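You operate a simulated robot arm through the tools that you are given. There is no shell and no other tool. Be economical: measure what you need, move in short steps, check, and stop when the job is done.

You are at the controls of a simulated robot arm. One attempt, no reset.

JOB
The carrier lies askew under the bench microscope: square the round stage, focus and freeze the picture.
Fine: one press of the freeze key; the table ends pushed in and the lamp stays on.

The check looks at the end state, three seconds after you hand in, the way a careful person would. Anything else that was tipped, shoved, dropped, spilled or broken makes it a failure.

ROBOT AND FRAMES
A 7-joint arm with a two-finger parallel gripper on a trunk, on a base that drives. Base frame: it is fixed to the floor where the robot stands at the start and does not move with it; the origin is under the middle of the robot, x ahead of it, y to its left, z up; the surface under the hand at the start is at about z = 800. Units: mm, rad, N and s.
With the tool pointing down near the work surface it reaches from about 360 to 780 mm from the robot's upright axis, wherever it stands. Its first joint turns from -2.496 to 2.496 rad. Places, roughly: bench screen [600, -500, 900]; freeze key [600, -500, 800]; lamp switch [400, 100, 800]; round stage [500, -200, 800]; scale knob [600, -400, 800]; sliding table of the stand [500, -200, 800]; zoom knob of the bench microscope [500, -300, 1100]. Payload 3 kg.
The TCP is the grasp point between the finger pads, 30 mm short of the fingertips. In the tool frame z runs along the fingers and y along their closing line. Largest opening 110 mm; finger width 20, thickness 10; the body of the gripper, 48 by 112 mm, starts 55 mm behind the TCP.
Orientation is told as [roll, pitch, yaw] about the base's x, y, z axes, in that order, counted from this pose: with the fingers straight down and closing along the base's y, the tool's x points along the base's -x, its y along +y and its z along -z.

CONTROLS
- The arm moves only by the tool arm_command. Its argument "motion" is text: rows parted by semicolons, each of 7 numbers parted by spaces: the opening, from 0 (shut) to 1 (fully open), then the shift along the tool's x, y, z in units of 400 mm (1.0 is 400 mm), then the turn, a rotation vector about the tool's x, y, z in units of 120 degrees (1.0 is 120 degrees). In form: grip x y z rx ry rz; .... A call has 1 to 12 rows; each row is the pose to reach, as a shift and turn from the pose commanded when the call began, along the tool's axes at that moment. A call with a number of a shift or a turn outside -1 to 1 is refused whole. A row lasts 0.2 s, in which the tool goes at most 50 mm and 0.15 rad; a call with a longer step from one row to the next is refused whole, and so is a gripper value outside its range. Where a pose cannot be reached the arm comes as near as it can. A force on the tool above 40 N (or 10 N above the force at the start of the call, whichever is more), or a blocked arm, ends the call early, and 0.2 s more pass. The fingers move at their own pace (about 153 mm/s each) and stop on an object; they squeeze with about 28 N. The grip force told is the motor's: it shows also when the fingers shut on nothing. Time passes only in rows, and 0.2 s behind the last, so rows that repeat a pose let the fingers close. It gives the time, the measured TCP pose, the force on the tool (base axes), the opening and the grip force at its end, in the units of the frame above (readings bear some noise), with the torque about the TCP (base axes, N m) and any sound that the robot's microphone picked up.
- Cameras (640 x 400 px; columns grow to the right, rows downward): "scene" is now at [481.6, -26.7, 1567.3]; the picture's right is [0.00, -0.49, -0.87], its down [-0.93, -0.33, 0.19] and it looks along [-0.38, 0.80, -0.46] (base axes); focal length 214 px, centre (320, 200). "wrist" rides on the gripper at [72, 17, -103] in the tool frame; the picture's right is [-0.23, 0.97, 0.00], its down [-0.76, -0.18, -0.62] and it looks along [-0.61, -0.14, 0.78] (tool axes); focal length 222 px, centre (320, 200). There is no depth. A picture from a camera that has moved, and an enlarged one, comes with that camera's place and axes in the base frame and with its lens. The place of the scene camera against the robot may be out by one fixed shift of up to 18 mm in any direction.
- camera(camera): a new picture of that camera. It takes no simulated time.
- lift_body(by): slides the trunk up (or, below 0, down) by that many mm; the arm and the scene camera ride with it, the base frame stays. It gives what a move gives, with no picture.
- base_move(legs): drives the robot by 1 to 6 legs, each [ahead, turn to the left] in mm and rad, along the robot's own axes; the way and the turn of a leg run together, so that a leg with both is an arc; at most 1500 mm and 3.142 rad a leg. The arm and the cameras ride along, it lands a little off, and it stops where it bumps. It gives what a move gives.
- turn_head(pan, tilt): turns the head with the scene camera to pan (to the left, within 1.396 rad either way) and tilt (down, from -0.506 to 1.204), counted from straight ahead of the robot. It gives what a move gives.
- close_up(camera, box): a new picture of the part [left, top, right, bottom] of that camera's present view, enlarged. It takes no simulated time.
- close_job(): hands the job in; it is judged then, once.

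Work in short steps. Places have to be worked out from the pictures, the camera data and where the tool is seen: move nearer, look again, correct. Check each grasp and each placing, and mend what went wrong. You have 120 turns and 90 pictures in all, those below and enlarged ones among them. Open the gripper and draw the arm clear of the work before you hand the job in, unless the task says otherwise.

The tools are called after "Emit:" as a command line: name --argument value ..., lists and objects as JSON in quotes. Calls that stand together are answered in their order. arm_command: Moves the arm, as the interface text tells. Its arguments: {"type":"object","properties":{"motion":{"type":"string"}},"required":["motion"]} The other tools are called the same way: lift_body (by) slides the trunk up or down; base_move (legs) drives the base; turn_head (pan, tilt) turns the head that bears the scene camera; camera (camera) takes a picture; close_up (camera, box) takes an enlarged picture of a part of a camera's view; close_job () hands the job in.

At the start:

```text
time: 0.0
ee_pos: [398.4, -113.6, 1479.5]
ee_rot: [0.001, -0.001, 0.005]
contact_force: [0.6, -0.5, -0.5]
torque: [-0.02, 0.0, 0.01]
width: 109.8
gripper_force: 0.0
trunk travel left (down, up): [-448.0, 42.0]
robot x, y, heading: [-4.4, -17.0, -0.002]
head pan, tilt: [1.054, 0.384]
```

scene: 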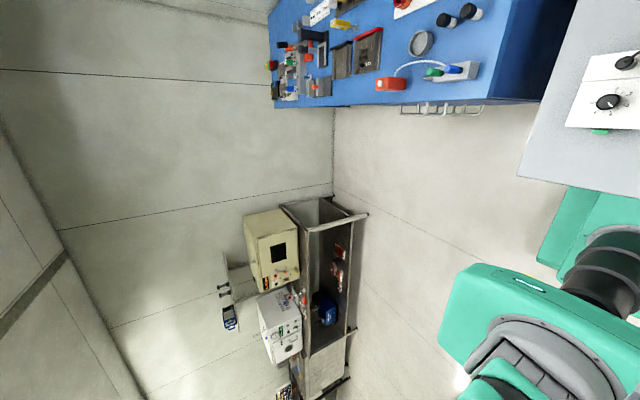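
wrist: 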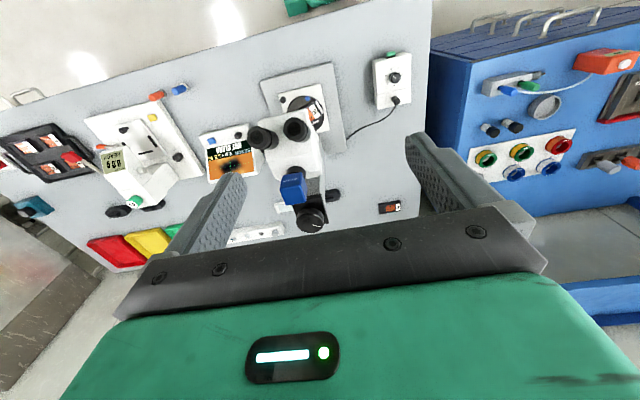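

The scene camera is turned away from the bench, so I turn the head toward the microscope (ahead, to the right).

Emit:
turn_head --pan -0.3 --tilt 0.9

Emit:
camera --camera "scene"

```text
time: 1.5
ee_pos: [396.6, -113.5, 1481.1]
ee_rot: [0.001, 0.001, 0.006]
contact_force: [0.0, 0.2, 1.3]
torque: [-0.02, -0.01, 0.01]
width: 110.0
gripper_force: 0.0
trunk travel left (down, up): [-448.0, 42.0]
robot x, y, heading: [-0.2, -19.8, -0.003]
head pan, tilt: [-0.3, 0.901]
```

```text
87 pictures are left
camera scene: at [437.6, -129.8, 1541.6], right [0.0, -0.96, 0.29], down [-0.62, 0.23, 0.75], along [-0.78, -0.19, -0.59], focal length 214 px, centre (320, 200)
```

scene: 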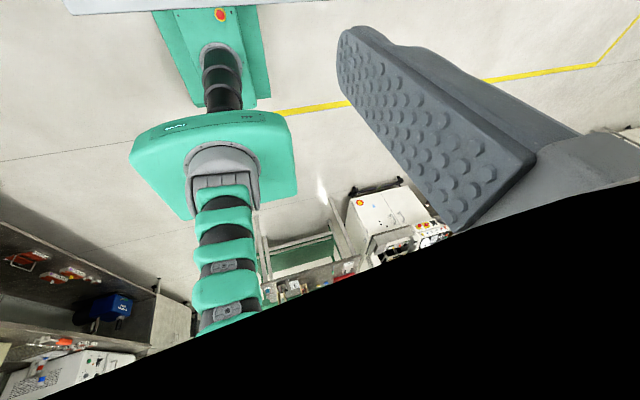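

The head's mounting is pitched: tilt 0 / pan 0 must look straight down, pan swings sideways. So I use a small negative tilt and pan.

Emit:
turn_head --pan -0.3 --tilt -0.1

Emit:
camera --camera "scene"

Emit:
close_up --camera "wrist" --box '[60, 50, 440, 288]'

```text
time: 2.8
ee_pos: [398.4, -113.2, 1480.3]
ee_rot: [0.001, 0.001, 0.007]
contact_force: [-0.6, 0.6, 0.5]
torque: [0.0, -0.04, 0.0]
width: 110.2
gripper_force: 0.1
trunk travel left (down, up): [-448.0, 42.0]
robot x, y, heading: [-0.4, -17.4, -0.001]
head pan, tilt: [-0.3, -0.099]
```

```text
86 pictures are left
camera scene: at [526.3, -132.9, 1530.5], right [0.0, -0.96, 0.3], down [-0.99, -0.03, -0.09], along [0.1, -0.29, -0.95], focal length 214 px, centre (320, 200)
```

scene: 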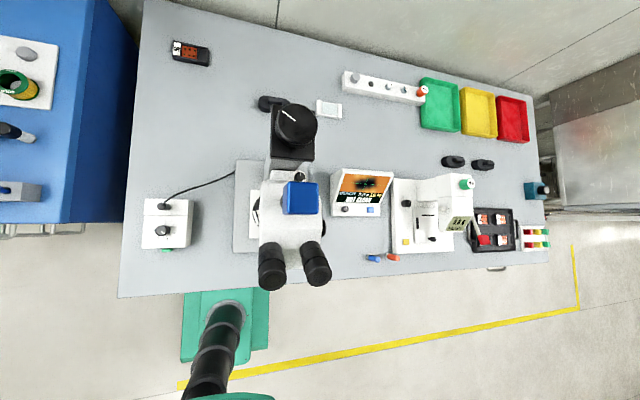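

```text
1.68 times, centred on (250, 169) of wrist
camera zoom: at [325.6, -98.0, 1584.1], right [0.22, 0.97, 0.0], down [0.76, -0.17, 0.62], along [0.61, -0.14, -0.78], focal length 373 px, centre (438, 252)
```

zoom: 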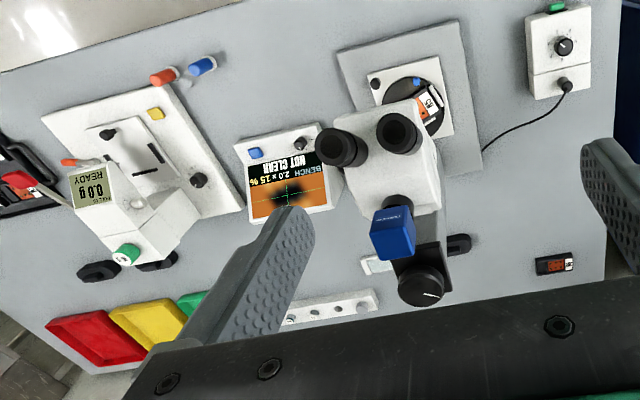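

Good overview. I enlarge the microscope/screen/lamp zone.

Emit:
close_up --camera "scene" --box '[220, 90, 412, 210]'

Emit:
close_up --camera "scene" --box '[130, 170, 338, 300]'

Emit:
close_up --camera "scene" --box '[325, 160, 405, 225]'

Emit:
close_up --camera "wrist" --box '[255, 50, 355, 150]'

```text
3.33 times, centred on (316, 150) of scene
camera zoom: at [526.3, -132.9, 1530.5], right [0.0, -0.96, 0.3], down [-0.99, -0.03, -0.09], along [0.1, -0.29, -0.95], focal length 715 px, centre (333, 367)
```

zoom: 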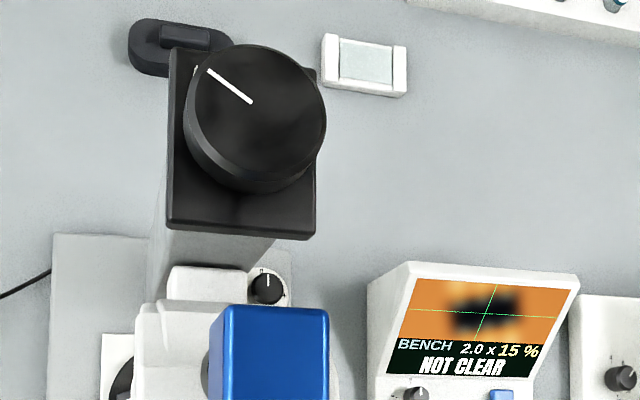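

```text
3.08 times, centred on (234, 235) of scene
camera zoom: at [526.3, -132.9, 1530.5], right [0.0, -0.96, 0.3], down [-0.99, -0.03, -0.09], along [0.1, -0.29, -0.95], focal length 660 px, centre (585, 92)
```

zoom: 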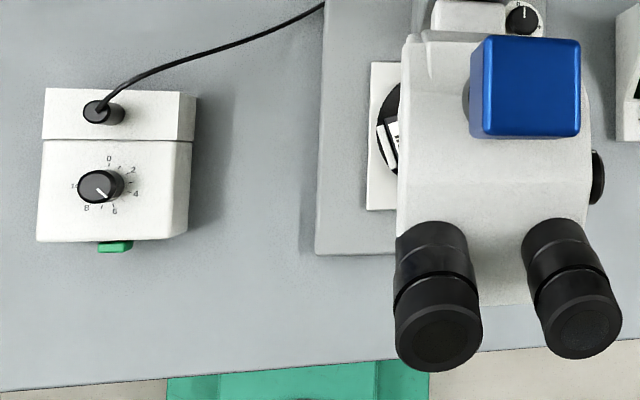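

```text
6.15 times, centred on (365, 192) of scene
camera zoom: at [526.3, -132.9, 1530.5], right [0.0, -0.96, 0.3], down [-0.99, -0.03, -0.09], along [0.1, -0.29, -0.95], focal length 1320 px, centre (43, 246)
```

zoom: 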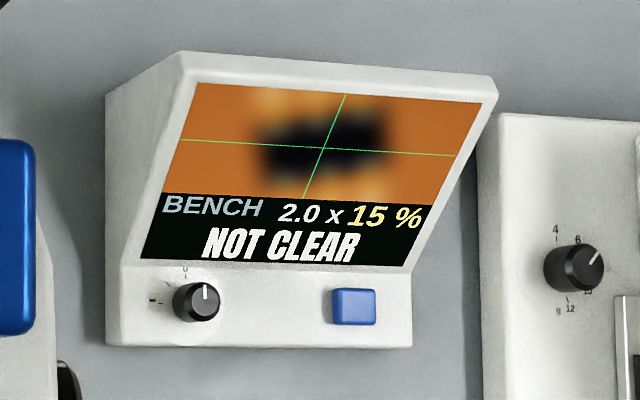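

```text
4.00 times, centred on (305, 100) of wrist
camera zoom: at [325.6, -98.0, 1584.1], right [0.22, 0.97, 0.0], down [0.76, -0.17, 0.62], along [0.61, -0.14, -0.78], focal length 888 px, centre (380, 600)
```

zoom: 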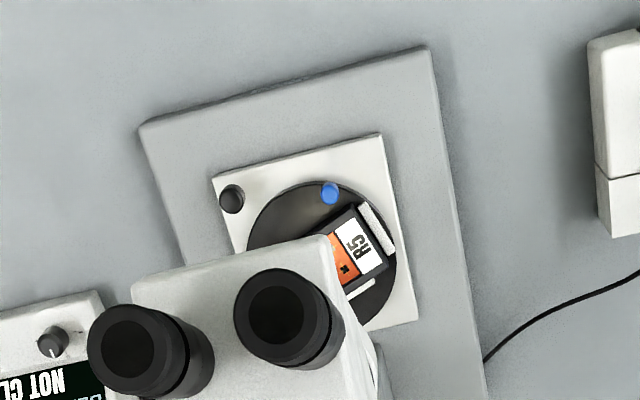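

The white plate (sliding table) spans about x 472–623, y −130…−270, with a blue peg on the round stage near (502,−180) and a black knob near (488,−258). I bring the hand down in front of the microscope with the fingers tilting forward so the wrist camera sees under the head.

Emit:
arm_command --motion "0.3 0.03 0.03 0.1 0 -0.06 0; 0.3 0.06 0.06 0.2 0 -0.12 0; 0.3 0.09 0.09 0.3 0 -0.18 0; 0.3 0.12 0.12 0.4 0 -0.24 0; 0.3 0.12 0.15 0.5 0 -0.3 0; 0.3 0.12 0.16 0.6 0 -0.33 0; 0.3 0.12 0.16 0.7 0 -0.33 0"

Emit:
camera --camera "wrist"

Emit:
camera --camera "scene"

```text
time: 4.4
ee_pos: [410.8, -64.1, 1280.3]
ee_rot: [-0.001, -0.684, 0.007]
contact_force: [-0.3, 0.5, -0.1]
torque: [-0.01, 0.01, -0.01]
width: 32.9
gripper_force: 0.1
out of reach, approached as far as the arm can: row 5, 6, 7
trunk travel left (down, up): [-448.0, 42.0]
robot x, y, heading: [2.8, -20.1, -0.004]
head pan, tilt: [-0.3, -0.099]
```

```text
80 pictures are left
camera wrist: at [289.1, -48.4, 1315.2], right [0.17, 0.97, 0.14], down [0.2, -0.18, 0.96], along [0.97, -0.14, -0.22], focal length 222 px, centre (320, 200)
```

wrist: 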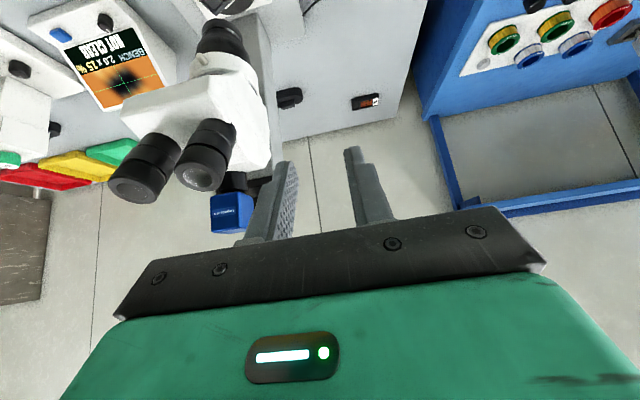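

```text
79 pictures are left
camera scene: at [482.5, -83.3, 1395.6], right [-0.18, -0.96, 0.23], down [-0.71, -0.03, -0.7], along [0.68, -0.29, -0.67], focal length 214 px, centre (320, 200)
```

scene: 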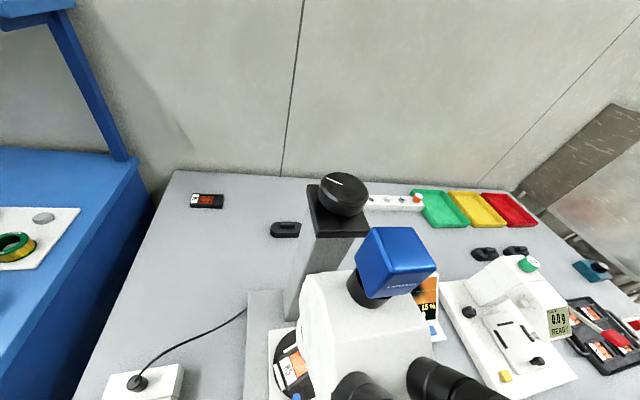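

The scene camera evidently rides with the hand. The pose is cramped, so I back the base off and lower the trunk for a flatter approach to the stage.

Emit:
base_move --legs '[[-180, 0]]'

Emit:
lift_body --by -250

Emit:
camera --camera "wrist"

Emit:
camera --camera "scene"

```text
time: 5.9
ee_pos: [231.4, -66.2, 1281.3]
ee_rot: [-0.001, -0.686, 0.001]
contact_force: [0.0, 0.2, 0.1]
torque: [-0.01, 0.04, 0.03]
width: 33.0
gripper_force: 0.1
trunk travel left (down, up): [-448.0, 42.0]
robot x, y, heading: [-176.7, -17.1, -0.004]
head pan, tilt: [-0.3, -0.099]
```

```text
time: 8.4
ee_pos: [232.1, -65.1, 1031.6]
ee_rot: [-0.001, -0.686, 0.002]
contact_force: [0.1, 0.0, -0.3]
torque: [0.0, 0.03, 0.02]
width: 33.2
gripper_force: 0.1
trunk travel left (down, up): [-198.0, 292.0]
robot x, y, heading: [-177.5, -20.2, 0.002]
head pan, tilt: [-0.3, -0.099]
```

```text
78 pictures are left
camera wrist: at [110.1, -49.2, 1066.2], right [0.17, 0.97, 0.14], down [0.19, -0.18, 0.96], along [0.97, -0.14, -0.22], focal length 222 px, centre (320, 200)
```

wrist: 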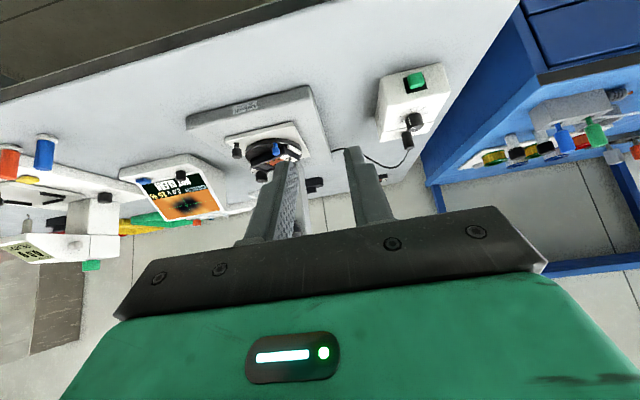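

```text
77 pictures are left
camera scene: at [303.3, -84.6, 1146.6], right [-0.18, -0.96, 0.23], down [-0.71, -0.03, -0.7], along [0.68, -0.29, -0.67], focal length 214 px, centre (320, 200)
```

scene: 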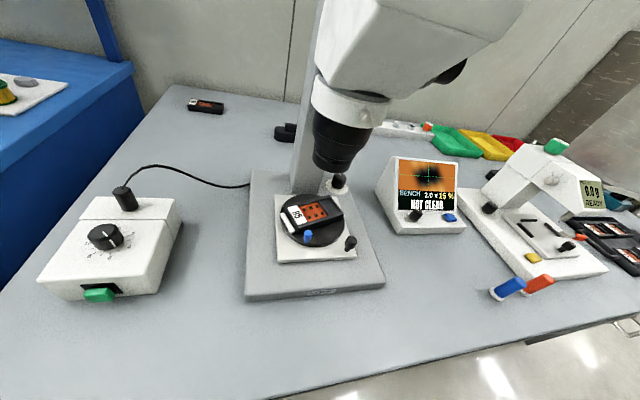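

Excellent view. I enlarge the stage and the screen box.

Emit:
close_up --camera "scene" --box '[236, 160, 396, 305]'

Emit:
close_up --camera "scene" --box '[270, 0, 530, 160]'

Emit:
close_up --camera "scene" --box '[370, 150, 480, 240]'

```text
2.76 times, centred on (316, 232) of scene
camera zoom: at [303.3, -84.6, 1146.6], right [-0.18, -0.96, 0.23], down [-0.71, -0.03, -0.7], along [0.68, -0.29, -0.67], focal length 592 px, centre (331, 110)
```

zoom: 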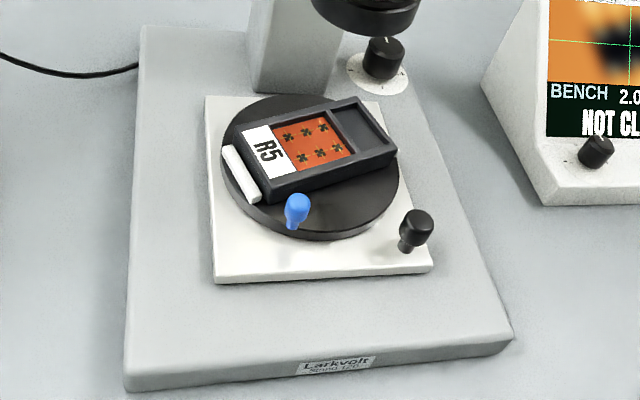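

```text
2.46 times, centred on (400, 80) of scene
camera zoom: at [303.3, -84.6, 1146.6], right [-0.18, -0.96, 0.23], down [-0.71, -0.03, -0.7], along [0.68, -0.29, -0.67], focal length 528 px, centre (123, 495)
```

zoom: 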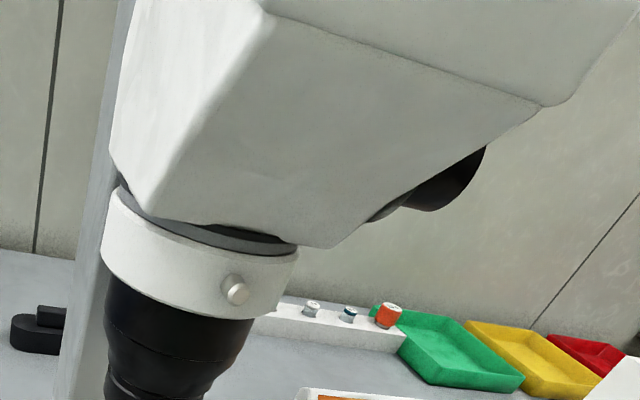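

```text
4.44 times, centred on (425, 195) of scene
camera zoom: at [303.3, -84.6, 1146.6], right [-0.18, -0.96, 0.23], down [-0.71, -0.03, -0.7], along [0.68, -0.29, -0.67], focal length 953 px, centre (-147, 222)
```

zoom: 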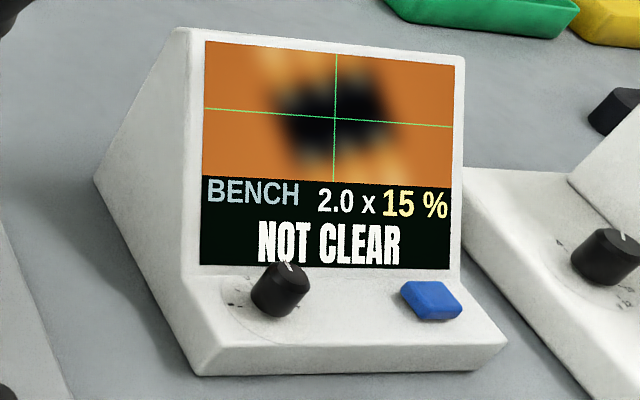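

The carrier is about 22° off (right end too far back), so the blue peg must move to the left/back (clockwise from above). I need to identify the focus knob: I enlarge the stand-base knob and wrist view.

Emit:
close_up --camera "scene" --box '[312, 165, 352, 190]'

Emit:
close_up --camera "wrist" --box '[110, 80, 330, 218]'

Emit:
turn_head --pan -0.3 --tilt -0.506

Emit:
camera --camera "scene"

```text
16.00 times, centred on (332, 178) of scene
camera zoom: at [303.3, -84.6, 1146.6], right [-0.18, -0.96, 0.23], down [-0.71, -0.03, -0.7], along [0.68, -0.29, -0.67], focal length 3432 px, centre (128, 560)
```

zoom: 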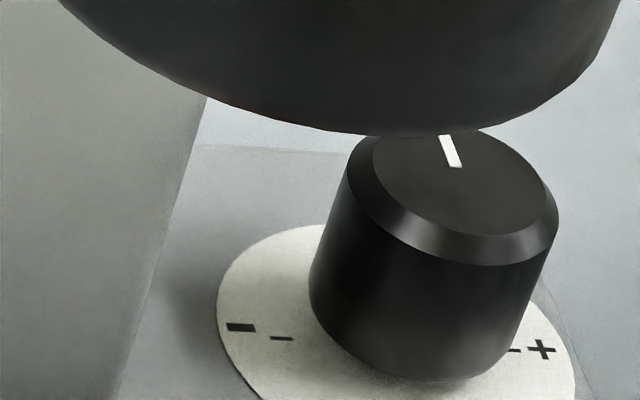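

```text
2.90 times, centred on (220, 149) of wrist
camera zoom: at [110.1, -49.2, 1066.2], right [0.17, 0.97, 0.14], down [0.19, -0.18, 0.96], along [0.97, -0.14, -0.22], focal length 644 px, centre (610, 348)
```

zoom: 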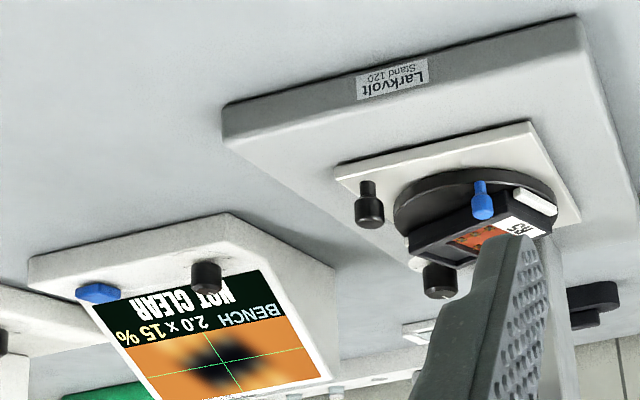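

```text
time: 9.3
ee_pos: [230.8, -64.3, 1032.3]
ee_rot: [0.001, -0.686, 0.001]
contact_force: [0.3, -0.3, 0.0]
torque: [0.01, 0.0, 0.01]
width: 33.0
gripper_force: 0.1
trunk travel left (down, up): [-198.0, 292.0]
robot x, y, heading: [-176.7, -21.3, 0.001]
head pan, tilt: [-0.3, -0.499]
```

```text
71 pictures are left
camera scene: at [315.4, -78.7, 1181.2], right [-0.18, -0.96, 0.23], down [-0.39, -0.14, -0.91], along [0.9, -0.26, -0.35], focal length 214 px, centre (320, 200)
```

scene: 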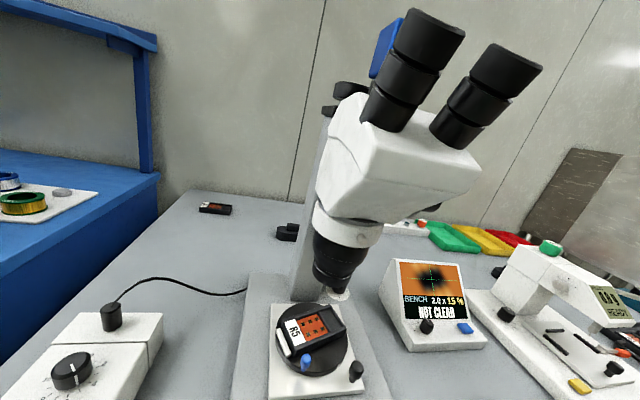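

The scope head bottom leaves room in front of the stage. I close the fingers and move toward a point right of the blue peg (peg about (512,−178,855)), stopping short to look.

Emit:
arm_command --motion "0 -0.03 -0.06 0.08 0 0 0; 0 -0.06 -0.12 0.16 0 0 0; 0 -0.09 -0.18 0.24 0 0 0; 0 -0.12 -0.24 0.32 0 0 0; 0 -0.15 -0.3 0.4 0 0 0; 0 -0.18 -0.36 0.47 0 0 0; 0 -0.20 -0.42 0.53 0 0 0"

Emit:
camera --camera "wrist"

Emit:
camera --camera "scene"

```text
time: 10.9
ee_pos: [419.3, -226.2, 921.6]
ee_rot: [-0.008, -0.684, 0.025]
contact_force: [-60.1, 9.4, 6.5]
torque: [-1.37, -9.99, 2.0]
width: 0.2
gripper_force: 27.7
trunk travel left (down, up): [-198.0, 292.0]
robot x, y, heading: [-179.5, -16.3, -0.003]
head pan, tilt: [-0.3, -0.499]
stopped in row 7: the force on the tool passed its limit at 69 N (the readings are from after the stop); the commanded pose is now the measured one
```

```text
70 pictures are left
camera wrist: at [297.6, -212.3, 955.8], right [0.16, 0.98, 0.14], down [0.2, -0.17, 0.97], along [0.97, -0.13, -0.22], focal length 222 px, centre (320, 200)
```

wrist: 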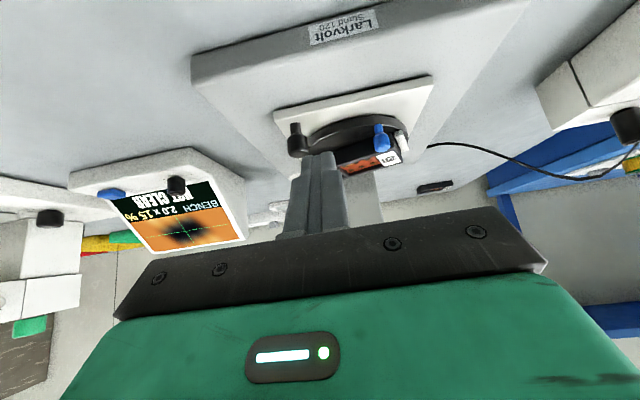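

```text
69 pictures are left
camera scene: at [504.0, -236.0, 1072.1], right [-0.16, -0.96, 0.22], down [-0.37, -0.15, -0.92], along [0.92, -0.22, -0.33], focal length 214 px, centre (320, 200)
```

scene: 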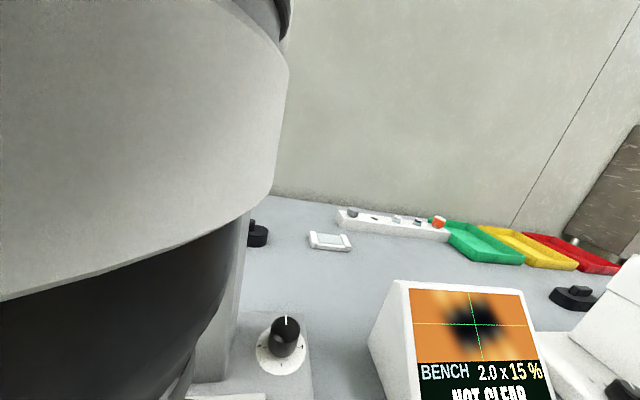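

The head is physical: it pressed on the microscope collar (69 N). I back straight out the way I came at once, then compare the scope with the earlier view.

Emit:
arm_command --motion "0 0 0 -0.08 0 0 0; 0 0.03 0.06 -0.16 0 0 0; 0 0.06 0.12 -0.24 0 0 0; 0 0.09 0.18 -0.32 0 0 0; 0 0.12 0.24 -0.4 0 0 0; 0 0.16 0.32 -0.47 0 0 0; 0 0.19 0.40 -0.5 0 0 0"

Emit:
camera --camera "scene"

```text
time: 12.6
ee_pos: [237.0, -70.1, 1024.7]
ee_rot: [-0.004, -0.682, 0.019]
contact_force: [0.6, -0.8, -0.6]
torque: [0.02, 0.02, 0.03]
width: 0.0
gripper_force: 27.9
trunk travel left (down, up): [-198.0, 292.0]
robot x, y, heading: [-178.6, -19.9, -0.003]
head pan, tilt: [-0.3, -0.499]
```

```text
68 pictures are left
camera scene: at [323.0, -81.5, 1173.7], right [-0.17, -0.96, 0.23], down [-0.39, -0.15, -0.91], along [0.9, -0.25, -0.35], focal length 214 px, centre (320, 200)
```

scene: 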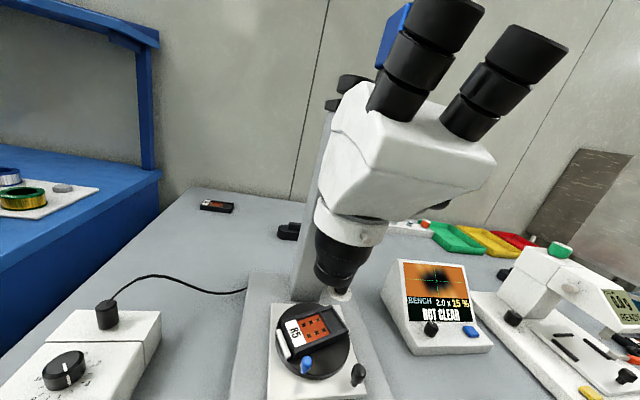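

The scope looks unmoved. I roll the hand −90° about its own finger axis so the head sits to the left instead of ahead.

Emit:
arm_command --motion "0 0 0 0 0 0 -0.07; 0 0 0 0 0 0 -0.14; 0 0 0 0 0 0 -0.21; 0 0 0 0 0 0 -0.28; 0 0 0 0 0 0 -0.35; 0 0 0 0 0 0 -0.42; 0 0 0 0 0 0 -0.49; 0 0 0 0 0 0 -0.56; 0 0 0 0 0 0 -0.63; 0 0 0 0 0 0 -0.70; 0 0 0 0 0 0 -0.75"

Emit:
turn_head --pan 0 --tilt 0.5

Emit:
camera --camera "scene"

Emit:
camera --camera "wrist"

```text
time: 14.9
ee_pos: [236.8, -69.5, 1025.6]
ee_rot: [-0.68, 0.005, 1.589]
contact_force: [-0.4, -0.6, 0.2]
torque: [-0.01, 0.0, -0.01]
width: 0.3
gripper_force: 27.9
trunk travel left (down, up): [-198.0, 292.0]
robot x, y, heading: [-181.9, -19.2, -0.002]
head pan, tilt: [-0.3, -0.499]
```

```text
time: 16.2
ee_pos: [237.4, -69.0, 1025.9]
ee_rot: [-0.681, 0.004, 1.587]
contact_force: [0.7, -0.4, 0.0]
torque: [-0.01, 0.0, -0.01]
width: 0.0
gripper_force: 28.0
trunk travel left (down, up): [-198.0, 292.0]
robot x, y, heading: [-177.9, -19.4, 0.001]
head pan, tilt: [0.0, 0.499]
```

```text
67 pictures are left
camera scene: at [221.1, -0.2, 1058.5], right [0.78, 0.01, 0.63], down [-0.29, -0.88, 0.38], along [0.56, -0.47, -0.68], focal length 214 px, centre (320, 200)
```

scene: 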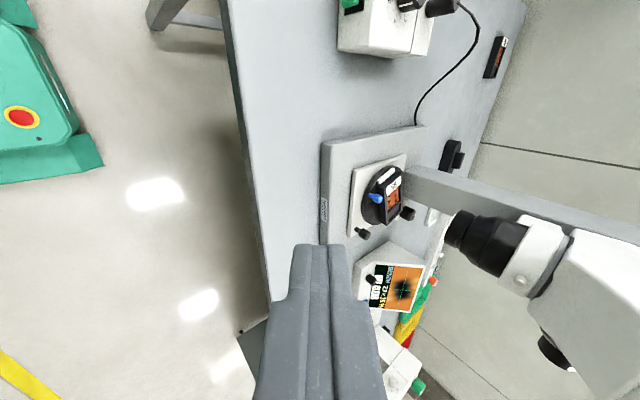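

```text
66 pictures are left
camera wrist: at [160.1, -144.1, 1095.5], right [-0.76, 0.21, -0.61], down [-0.27, 0.76, 0.59], along [0.59, 0.61, -0.52], focal length 222 px, centre (320, 200)
```

wrist: 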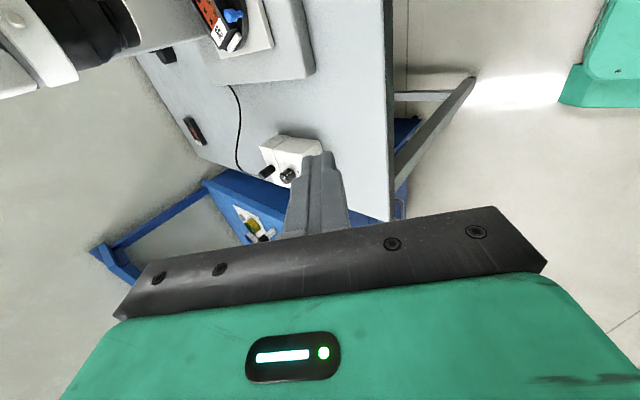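

Now the stage, fingers and screen are all in the scene view. I approach the spot right of the peg, stopping 60 mm short.

Emit:
arm_command --motion "0 0.05 -0.035 0.08 0 0 0; 0 0.1 -0.07 0.16 0 0 0; 0 0.15 -0.105 0.24 0 0 0; 0 0.20 -0.14 0.32 0 0 0; 0 0.25 -0.175 0.4 0 0 0; 0 0.31 -0.21 0.47 0 0 0; 0 0.3775 -0.265 0.54 0 0 0; 0 0.3775 -0.265 0.56 0 0 0"

Emit:
camera --camera "scene"

Emit:
camera --camera "wrist"

```text
time: 18.0
ee_pos: [461.6, -217.6, 919.3]
ee_rot: [-0.681, 0.005, 1.585]
contact_force: [-0.8, 0.3, 0.1]
torque: [-0.02, 0.02, -0.01]
width: 0.3
gripper_force: 27.6
trunk travel left (down, up): [-198.0, 292.0]
robot x, y, heading: [-178.2, -23.2, -0.001]
head pan, tilt: [0.0, 0.499]
```

```text
65 pictures are left
camera scene: at [446.2, -147.9, 952.2], right [0.78, 0.02, 0.63], down [-0.29, -0.88, 0.38], along [0.56, -0.47, -0.68], focal length 214 px, centre (320, 200)
```

scene: 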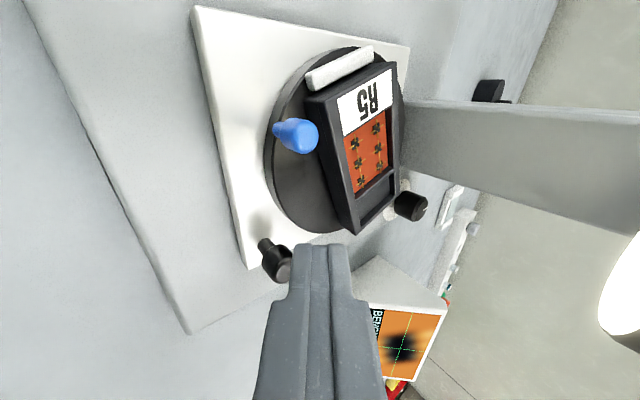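

```text
64 pictures are left
camera wrist: at [385.4, -291.6, 989.2], right [-0.76, 0.21, -0.61], down [-0.27, 0.76, 0.59], along [0.59, 0.61, -0.52], focal length 222 px, centre (320, 200)
```

wrist: 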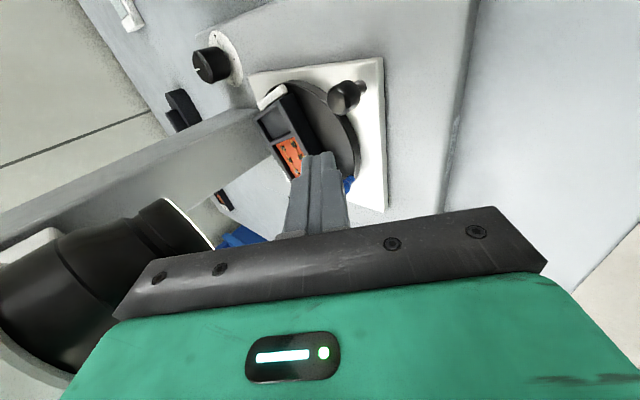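

Peg head is at about (502,−178,857), fingertip now at (480,−218,896). I lower the tip to beside the peg, staying right of it.

Emit:
arm_command --motion "0 0.01 0.011 0.055 0 0 0; 0 0.01 0.022 0.111 0 0 0; 0 0.01 0.022 0.111 0 0 0"

Emit:
camera --camera "scene"

Emit:
camera --camera "wrist"

```text
time: 18.8
ee_pos: [484.4, -222.2, 879.4]
ee_rot: [-0.683, 0.006, 1.586]
contact_force: [-4.3, -4.2, 16.4]
torque: [-0.1, -0.05, -0.13]
width: 0.0
gripper_force: 27.9
trunk travel left (down, up): [-198.0, 292.0]
robot x, y, heading: [-180.6, -19.5, -0.0]
head pan, tilt: [0.0, 0.499]
```

```text
63 pictures are left
camera scene: at [467.9, -152.6, 914.1], right [0.77, 0.01, 0.63], down [-0.29, -0.88, 0.38], along [0.56, -0.47, -0.68], focal length 214 px, centre (320, 200)
```

scene: 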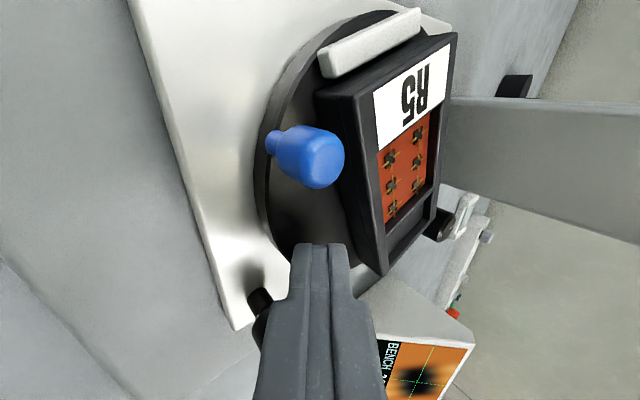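

```text
62 pictures are left
camera wrist: at [406.7, -296.2, 951.0], right [-0.76, 0.21, -0.62], down [-0.27, 0.76, 0.59], along [0.6, 0.61, -0.52], focal length 222 px, centre (320, 200)
```

wrist: 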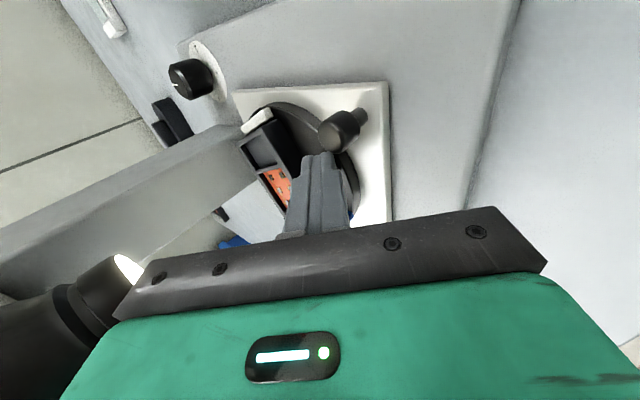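

A 16 N upward touch: the tip rests on the disc. I raise 7 mm before pushing.

Emit:
arm_command --motion "0 0 -0.011 -0.0135 0 0 0; 0 0 -0.011 -0.0135 0 0 0"

```text
time: 19.4
ee_pos: [484.1, -220.6, 885.3]
ee_rot: [-0.679, 0.006, 1.587]
contact_force: [-0.3, -0.9, -0.7]
torque: [-0.01, 0.01, 0.01]
width: 0.0
gripper_force: 27.5
trunk travel left (down, up): [-198.0, 292.0]
robot x, y, heading: [-175.5, -19.1, -0.005]
head pan, tilt: [0.0, 0.499]
```

Free now. I push the tip left ~35 mm (expected contact after ~24 mm) with a little forward.

Emit:
arm_command --motion "0 -0.03 0 0 0 0 0; 0 -0.05 0 0 0 0 0; 0 -0.065 -0.004 0.003 0 0 0; 0 -0.08 -0.006 0.005 0 0 0; 0 -0.09 -0.008 0.007 0 0 0; 0 -0.09 -0.008 0.007 0 0 0"

Emit:
camera --camera "scene"

```text
time: 20.8
ee_pos: [487.2, -185.8, 885.2]
ee_rot: [-0.68, 0.006, 1.587]
contact_force: [-0.3, -0.1, 0.0]
torque: [-0.03, 0.02, -0.02]
width: 0.1
gripper_force: 28.3
trunk travel left (down, up): [-198.0, 292.0]
robot x, y, heading: [-182.4, -17.9, -0.002]
head pan, tilt: [0.0, 0.499]
```

```text
61 pictures are left
camera scene: at [471.5, -115.1, 918.3], right [0.78, 0.01, 0.63], down [-0.29, -0.88, 0.38], along [0.56, -0.47, -0.68], focal length 214 px, centre (320, 200)
```

scene: 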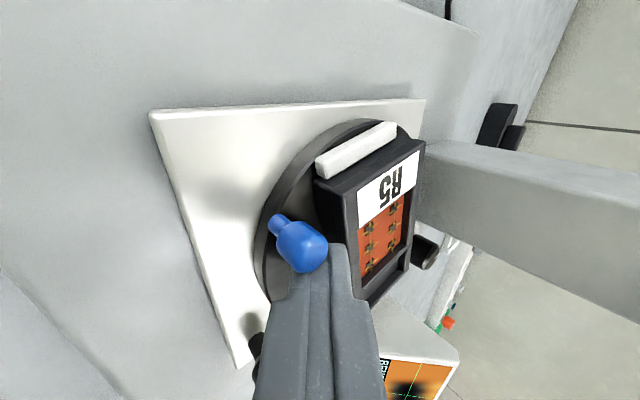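

The finger is beside the peg but its tip reaches in near the carrier corner. I draw back 7 mm along the fingers, then push on left in small steps.

Emit:
arm_command --motion "0 0 0 -0.017 0 0 0; 0 -0.012 0 -0.017 0 0 0; 0 -0.024 0 -0.017 0 0 0; 0 -0.03 0 -0.015 0 0 0; 0 -0.03 0 -0.015 0 0 0"

Emit:
camera --camera "scene"

```text
time: 22.0
ee_pos: [483.4, -172.7, 890.0]
ee_rot: [-0.68, 0.004, 1.586]
contact_force: [-0.2, -0.4, 0.9]
torque: [-0.01, -0.01, -0.02]
width: 0.0
gripper_force: 28.3
trunk travel left (down, up): [-198.0, 292.0]
robot x, y, heading: [-178.7, -16.7, 0.002]
head pan, tilt: [0.0, 0.499]
```

```text
60 pictures are left
camera scene: at [467.3, -103.7, 922.3], right [0.78, 0.02, 0.63], down [-0.29, -0.88, 0.38], along [0.56, -0.47, -0.68], focal length 214 px, centre (320, 200)
```

scene: 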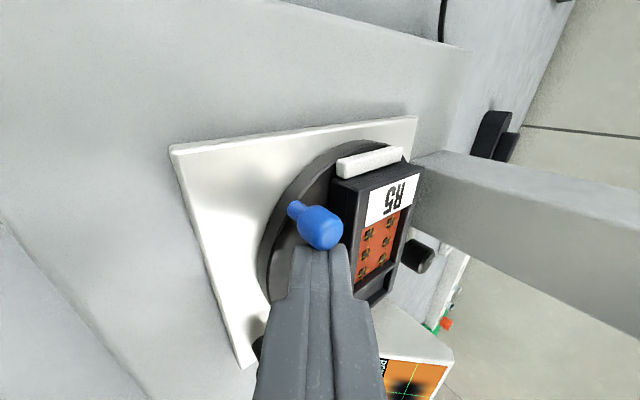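

The stage turned easily and is now nearly square. I enlarge to measure the remaining angle.

Emit:
close_up --camera "scene" --box '[160, 100, 440, 290]'

Emit:
close_up --camera "scene" --box '[370, 330, 460, 400]'

```text
2.11 times, centred on (300, 195) of scene
camera zoom: at [467.3, -103.7, 922.3], right [0.78, 0.02, 0.63], down [-0.29, -0.88, 0.38], along [0.56, -0.47, -0.68], focal length 452 px, centre (362, 210)
```

zoom: 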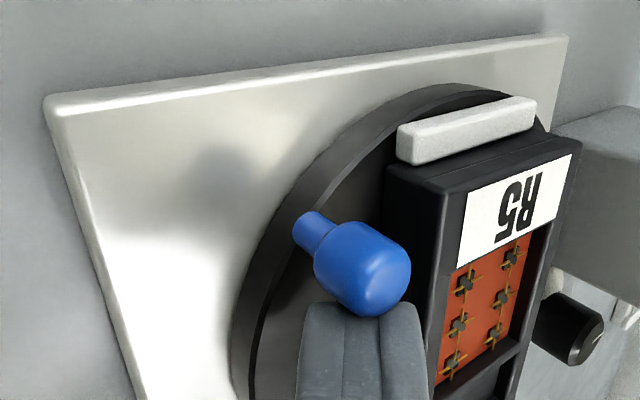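

```text
5.71 times, centred on (415, 365) of scene
camera zoom: at [467.3, -103.7, 922.3], right [0.78, 0.02, 0.63], down [-0.29, -0.88, 0.38], along [0.56, -0.47, -0.68], focal length 1226 px, centre (-223, -743)
```

zoom: 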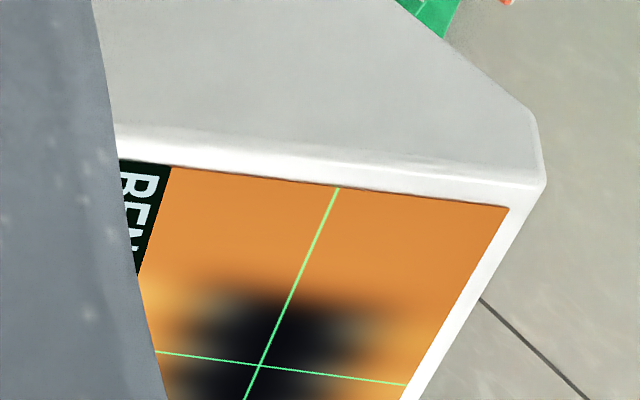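

Within ~±2.5° by this oblique view. I release to the right and back away along the fingers to look from higher up.

Emit:
arm_command --motion "0 0.015 0 0 0 0 0; 0 0.03 0 -0.08 0 0 0; 0 0.03 0 -0.18 0 0 0; 0 0.03 0 -0.28 0 0 0; 0 -0.02 0 -0.38 0 0 0; 0 -0.07 0 -0.45 0 0 0; 0 -0.12 0 -0.5 0 0 0"

Emit:
camera --camera "scene"

```text
time: 23.6
ee_pos: [356.5, -126.0, 1043.2]
ee_rot: [-0.678, 0.002, 1.586]
contact_force: [0.1, -0.1, -1.1]
torque: [0.04, -0.03, -0.02]
width: 0.0
gripper_force: 27.8
trunk travel left (down, up): [-198.0, 292.0]
robot x, y, heading: [-181.4, -17.3, -0.0]
head pan, tilt: [0.0, 0.499]
```

```text
57 pictures are left
camera scene: at [339.5, -56.8, 1077.7], right [0.78, 0.01, 0.63], down [-0.29, -0.88, 0.38], along [0.56, -0.47, -0.68], focal length 214 px, centre (320, 200)
```

scene: 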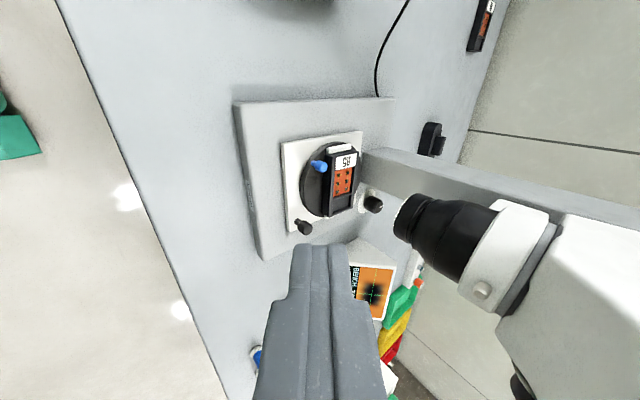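

Emit:
close_up --camera "scene" --box '[270, 120, 390, 240]'

Emit:
close_up --camera "scene" --box '[335, 240, 425, 330]'

```text
3.33 times, centred on (330, 180) of scene
camera zoom: at [339.5, -56.8, 1077.7], right [0.78, 0.01, 0.63], down [-0.29, -0.88, 0.38], along [0.56, -0.47, -0.68], focal length 715 px, centre (287, 267)
```

zoom: 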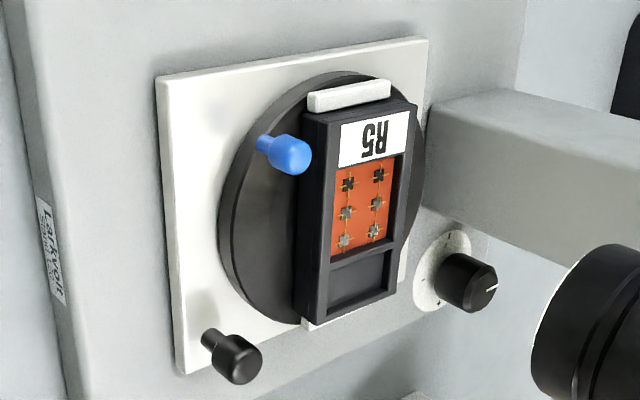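

```text
4.44 times, centred on (380, 285) of scene
camera zoom: at [339.5, -56.8, 1077.7], right [0.78, 0.01, 0.63], down [-0.29, -0.88, 0.38], along [0.56, -0.47, -0.68], focal length 953 px, centre (53, -178)
```

zoom: 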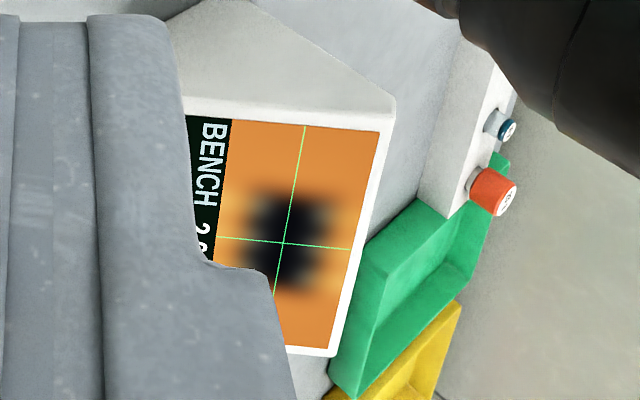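

Relative to the plate the carrier is square within ~0.5°; the sharp screen will confirm later. Now I check the markings on the stand-base knob, a focus candidate.

Emit:
close_up --camera "scene" --box '[342, 185, 392, 216]'

```text
12.80 times, centred on (367, 200) of scene
camera zoom: at [339.5, -56.8, 1077.7], right [0.78, 0.01, 0.63], down [-0.29, -0.88, 0.38], along [0.56, -0.47, -0.68], focal length 2745 px, centre (-282, 194)
```

zoom: 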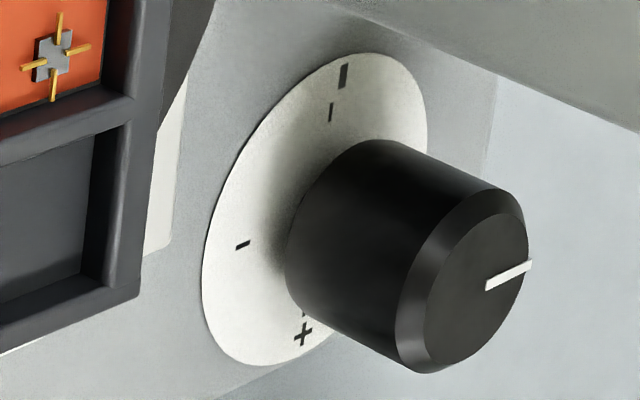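

Its scale is −/+ with the pointer centred; the big unlabelled dial atop the column (~(667,−188,1227)) is the likelier focus drive. I raise the trunk and turn the hand vertical, well above the scope.

Emit:
lift_body --by 285

Emit:
arm_command --motion "0 0 -0.03 -0.03 -0.065 0 0; 0.3 0 -0.06 -0.07 -0.13 0 0; 0.6 0 -0.09 -0.11 -0.195 0 0; 0.9 0 -0.12 -0.15 -0.26 0 0; 1 0 -0.126 -0.155 -0.325 0 0; 1 0 -0.126 -0.155 -0.325 0 0"

Emit:
turn_head --pan 0 --tilt 0.5

Emit:
camera --camera "scene"

```text
time: 26.5
ee_pos: [356.7, -127.2, 1329.6]
ee_rot: [-0.68, 0.004, 1.587]
contact_force: [1.2, 0.7, 0.0]
torque: [-0.01, -0.01, 0.0]
width: 0.0
gripper_force: 28.4
trunk travel left (down, up): [-483.0, 7.0]
robot x, y, heading: [-178.7, -20.0, -0.001]
head pan, tilt: [0.0, 0.499]
```

```text
time: 27.9
ee_pos: [356.4, -126.2, 1410.5]
ee_rot: [0.003, 0.005, 1.588]
contact_force: [0.1, 0.4, -0.5]
torque: [0.03, 0.02, 0.01]
width: 110.0
gripper_force: 0.2
trunk travel left (down, up): [-483.0, 7.0]
robot x, y, heading: [-178.1, -17.0, -0.002]
head pan, tilt: [0.0, 0.499]
```

```text
time: 28.5
ee_pos: [356.1, -125.7, 1409.3]
ee_rot: [0.001, 0.004, 1.587]
contact_force: [0.7, 0.0, -0.2]
torque: [0.02, -0.01, 0.0]
width: 109.8
gripper_force: 0.0
trunk travel left (down, up): [-483.0, 7.0]
robot x, y, heading: [-179.8, -18.7, -0.006]
head pan, tilt: [0.0, 0.499]
```

```text
53 pictures are left
camera scene: at [364.8, -55.8, 1451.3], right [1.0, 0.02, 0.0], down [0.01, -0.88, 0.48], along [0.01, -0.48, -0.88], focal length 214 px, centre (320, 200)
```

scene: 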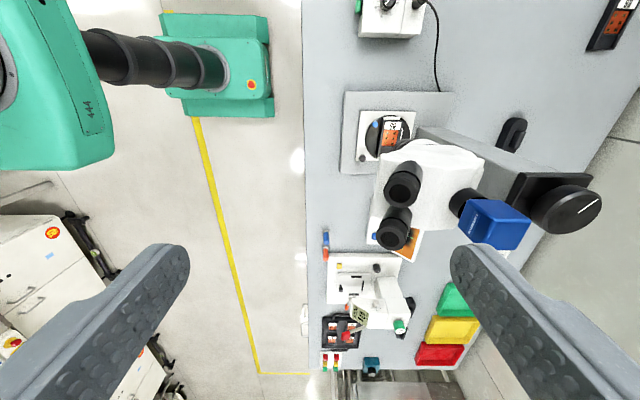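

Clear above everything. I drive the base back to where it began (180 mm ahead).

Emit:
base_move --legs '[[178, 0]]'

Emit:
camera --camera "scene"

```text
time: 30.0
ee_pos: [533.4, -126.3, 1408.6]
ee_rot: [0.0, 0.007, 1.587]
contact_force: [0.4, -1.0, 0.1]
torque: [0.02, 0.01, 0.04]
width: 110.1
gripper_force: 0.0
trunk travel left (down, up): [-483.0, 7.0]
robot x, y, heading: [-3.8, -19.8, -0.005]
head pan, tilt: [0.0, 0.499]
```

```text
52 pictures are left
camera scene: at [541.9, -56.0, 1450.9], right [1.0, 0.02, 0.0], down [0.01, -0.88, 0.48], along [0.01, -0.48, -0.88], focal length 214 px, centre (320, 200)
```

scene: 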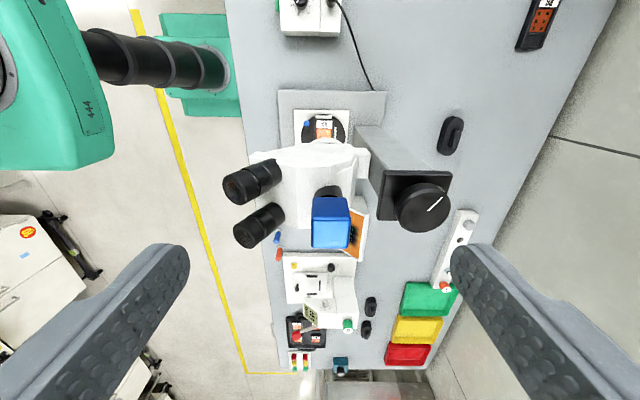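

The dial is at about (657,−187,1235). I move above it with an 80 mm opening and look again.

Emit:
arm_command --motion "0.74 0.04 -0.08 0 0 0 0; 0.74 0.08 -0.16 0.03 0 0 0; 0.74 0.12 -0.24 0.09 0 0 0; 0.74 0.155 -0.31 0.15 0 0 0; 0.74 0.155 -0.31 0.195 0 0 0"

Emit:
camera --camera "scene"

Emit:
camera --camera "wrist"

```text
time: 31.2
ee_pos: [659.4, -186.8, 1331.1]
ee_rot: [0.002, 0.003, 1.588]
contact_force: [-0.1, 1.1, 0.5]
torque: [0.03, 0.03, 0.02]
width: 81.3
gripper_force: 0.1
trunk travel left (down, up): [-483.0, 7.0]
robot x, y, heading: [-5.1, -17.6, -0.004]
head pan, tilt: [0.0, 0.499]
```

```text
51 pictures are left
camera scene: at [667.3, -116.0, 1372.9], right [1.0, 0.02, 0.0], down [0.02, -0.88, 0.48], along [0.01, -0.48, -0.88], focal length 214 px, centre (320, 200)
```

scene: 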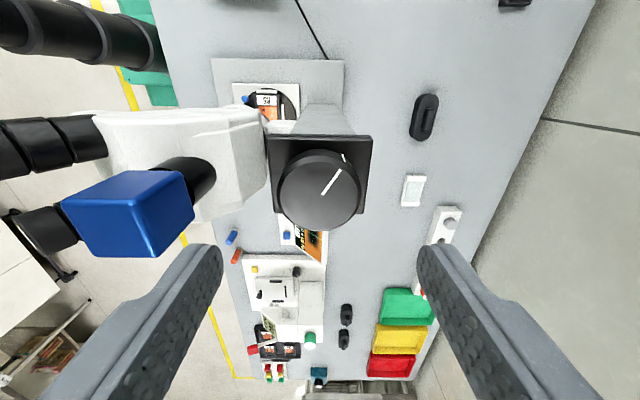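

```text
50 pictures are left
camera wrist: at [643.5, -259.1, 1434.9], right [-0.98, 0.21, 0.0], down [0.17, 0.77, 0.62], along [0.13, 0.61, -0.78], focal length 222 px, centre (320, 200)
```

wrist: 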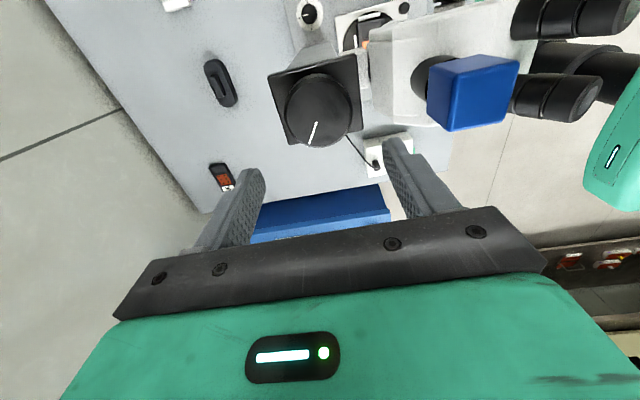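

Triangulating both cameras: dial top centre ≈ (656,−198,1217), about 62 mm across. I centre and descend to just above it.

Emit:
arm_command --motion "0.74 0.0275 0.0075 0.1 0 0 0; 0.74 0.0275 0.0075 0.17 0 0 0; 0.74 0.0275 0.0075 0.17 0 0 0"

Emit:
camera --camera "scene"

Emit:
camera --camera "wrist"

```text
time: 32.0
ee_pos: [655.5, -199.1, 1266.2]
ee_rot: [-0.001, 0.005, 1.587]
contact_force: [-0.5, 0.4, 0.7]
torque: [0.0, 0.01, 0.0]
width: 81.4
gripper_force: 0.1
trunk travel left (down, up): [-483.0, 7.0]
robot x, y, heading: [-0.2, -16.1, -0.003]
head pan, tilt: [0.0, 0.499]
```

```text
49 pictures are left
camera scene: at [664.7, -128.6, 1307.0], right [1.0, 0.02, 0.0], down [0.01, -0.88, 0.48], along [0.01, -0.48, -0.88], focal length 214 px, centre (320, 200)
```

scene: 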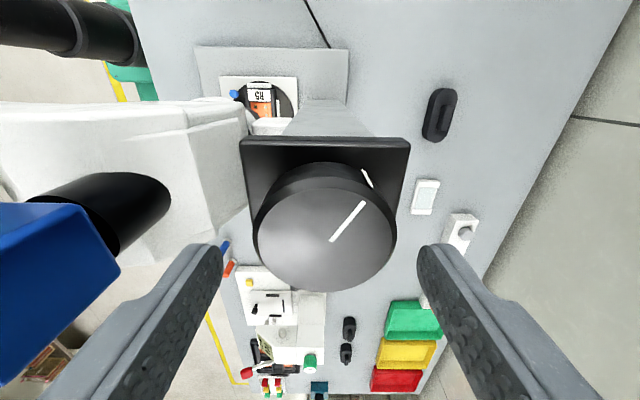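

```text
48 pictures are left
camera wrist: at [640.6, -271.7, 1368.9], right [-0.98, 0.21, 0.0], down [0.17, 0.77, 0.62], along [0.13, 0.61, -0.78], focal length 222 px, centre (320, 200)
```

wrist: 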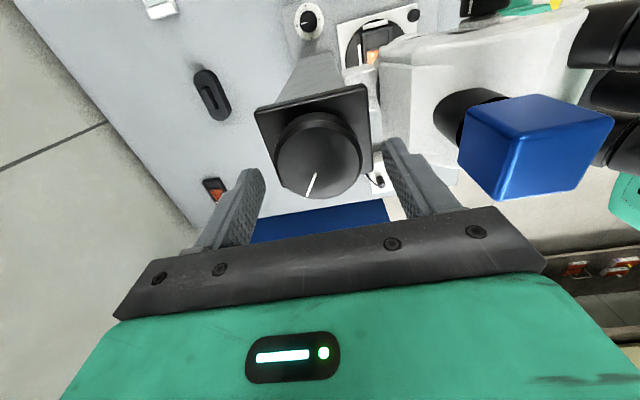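

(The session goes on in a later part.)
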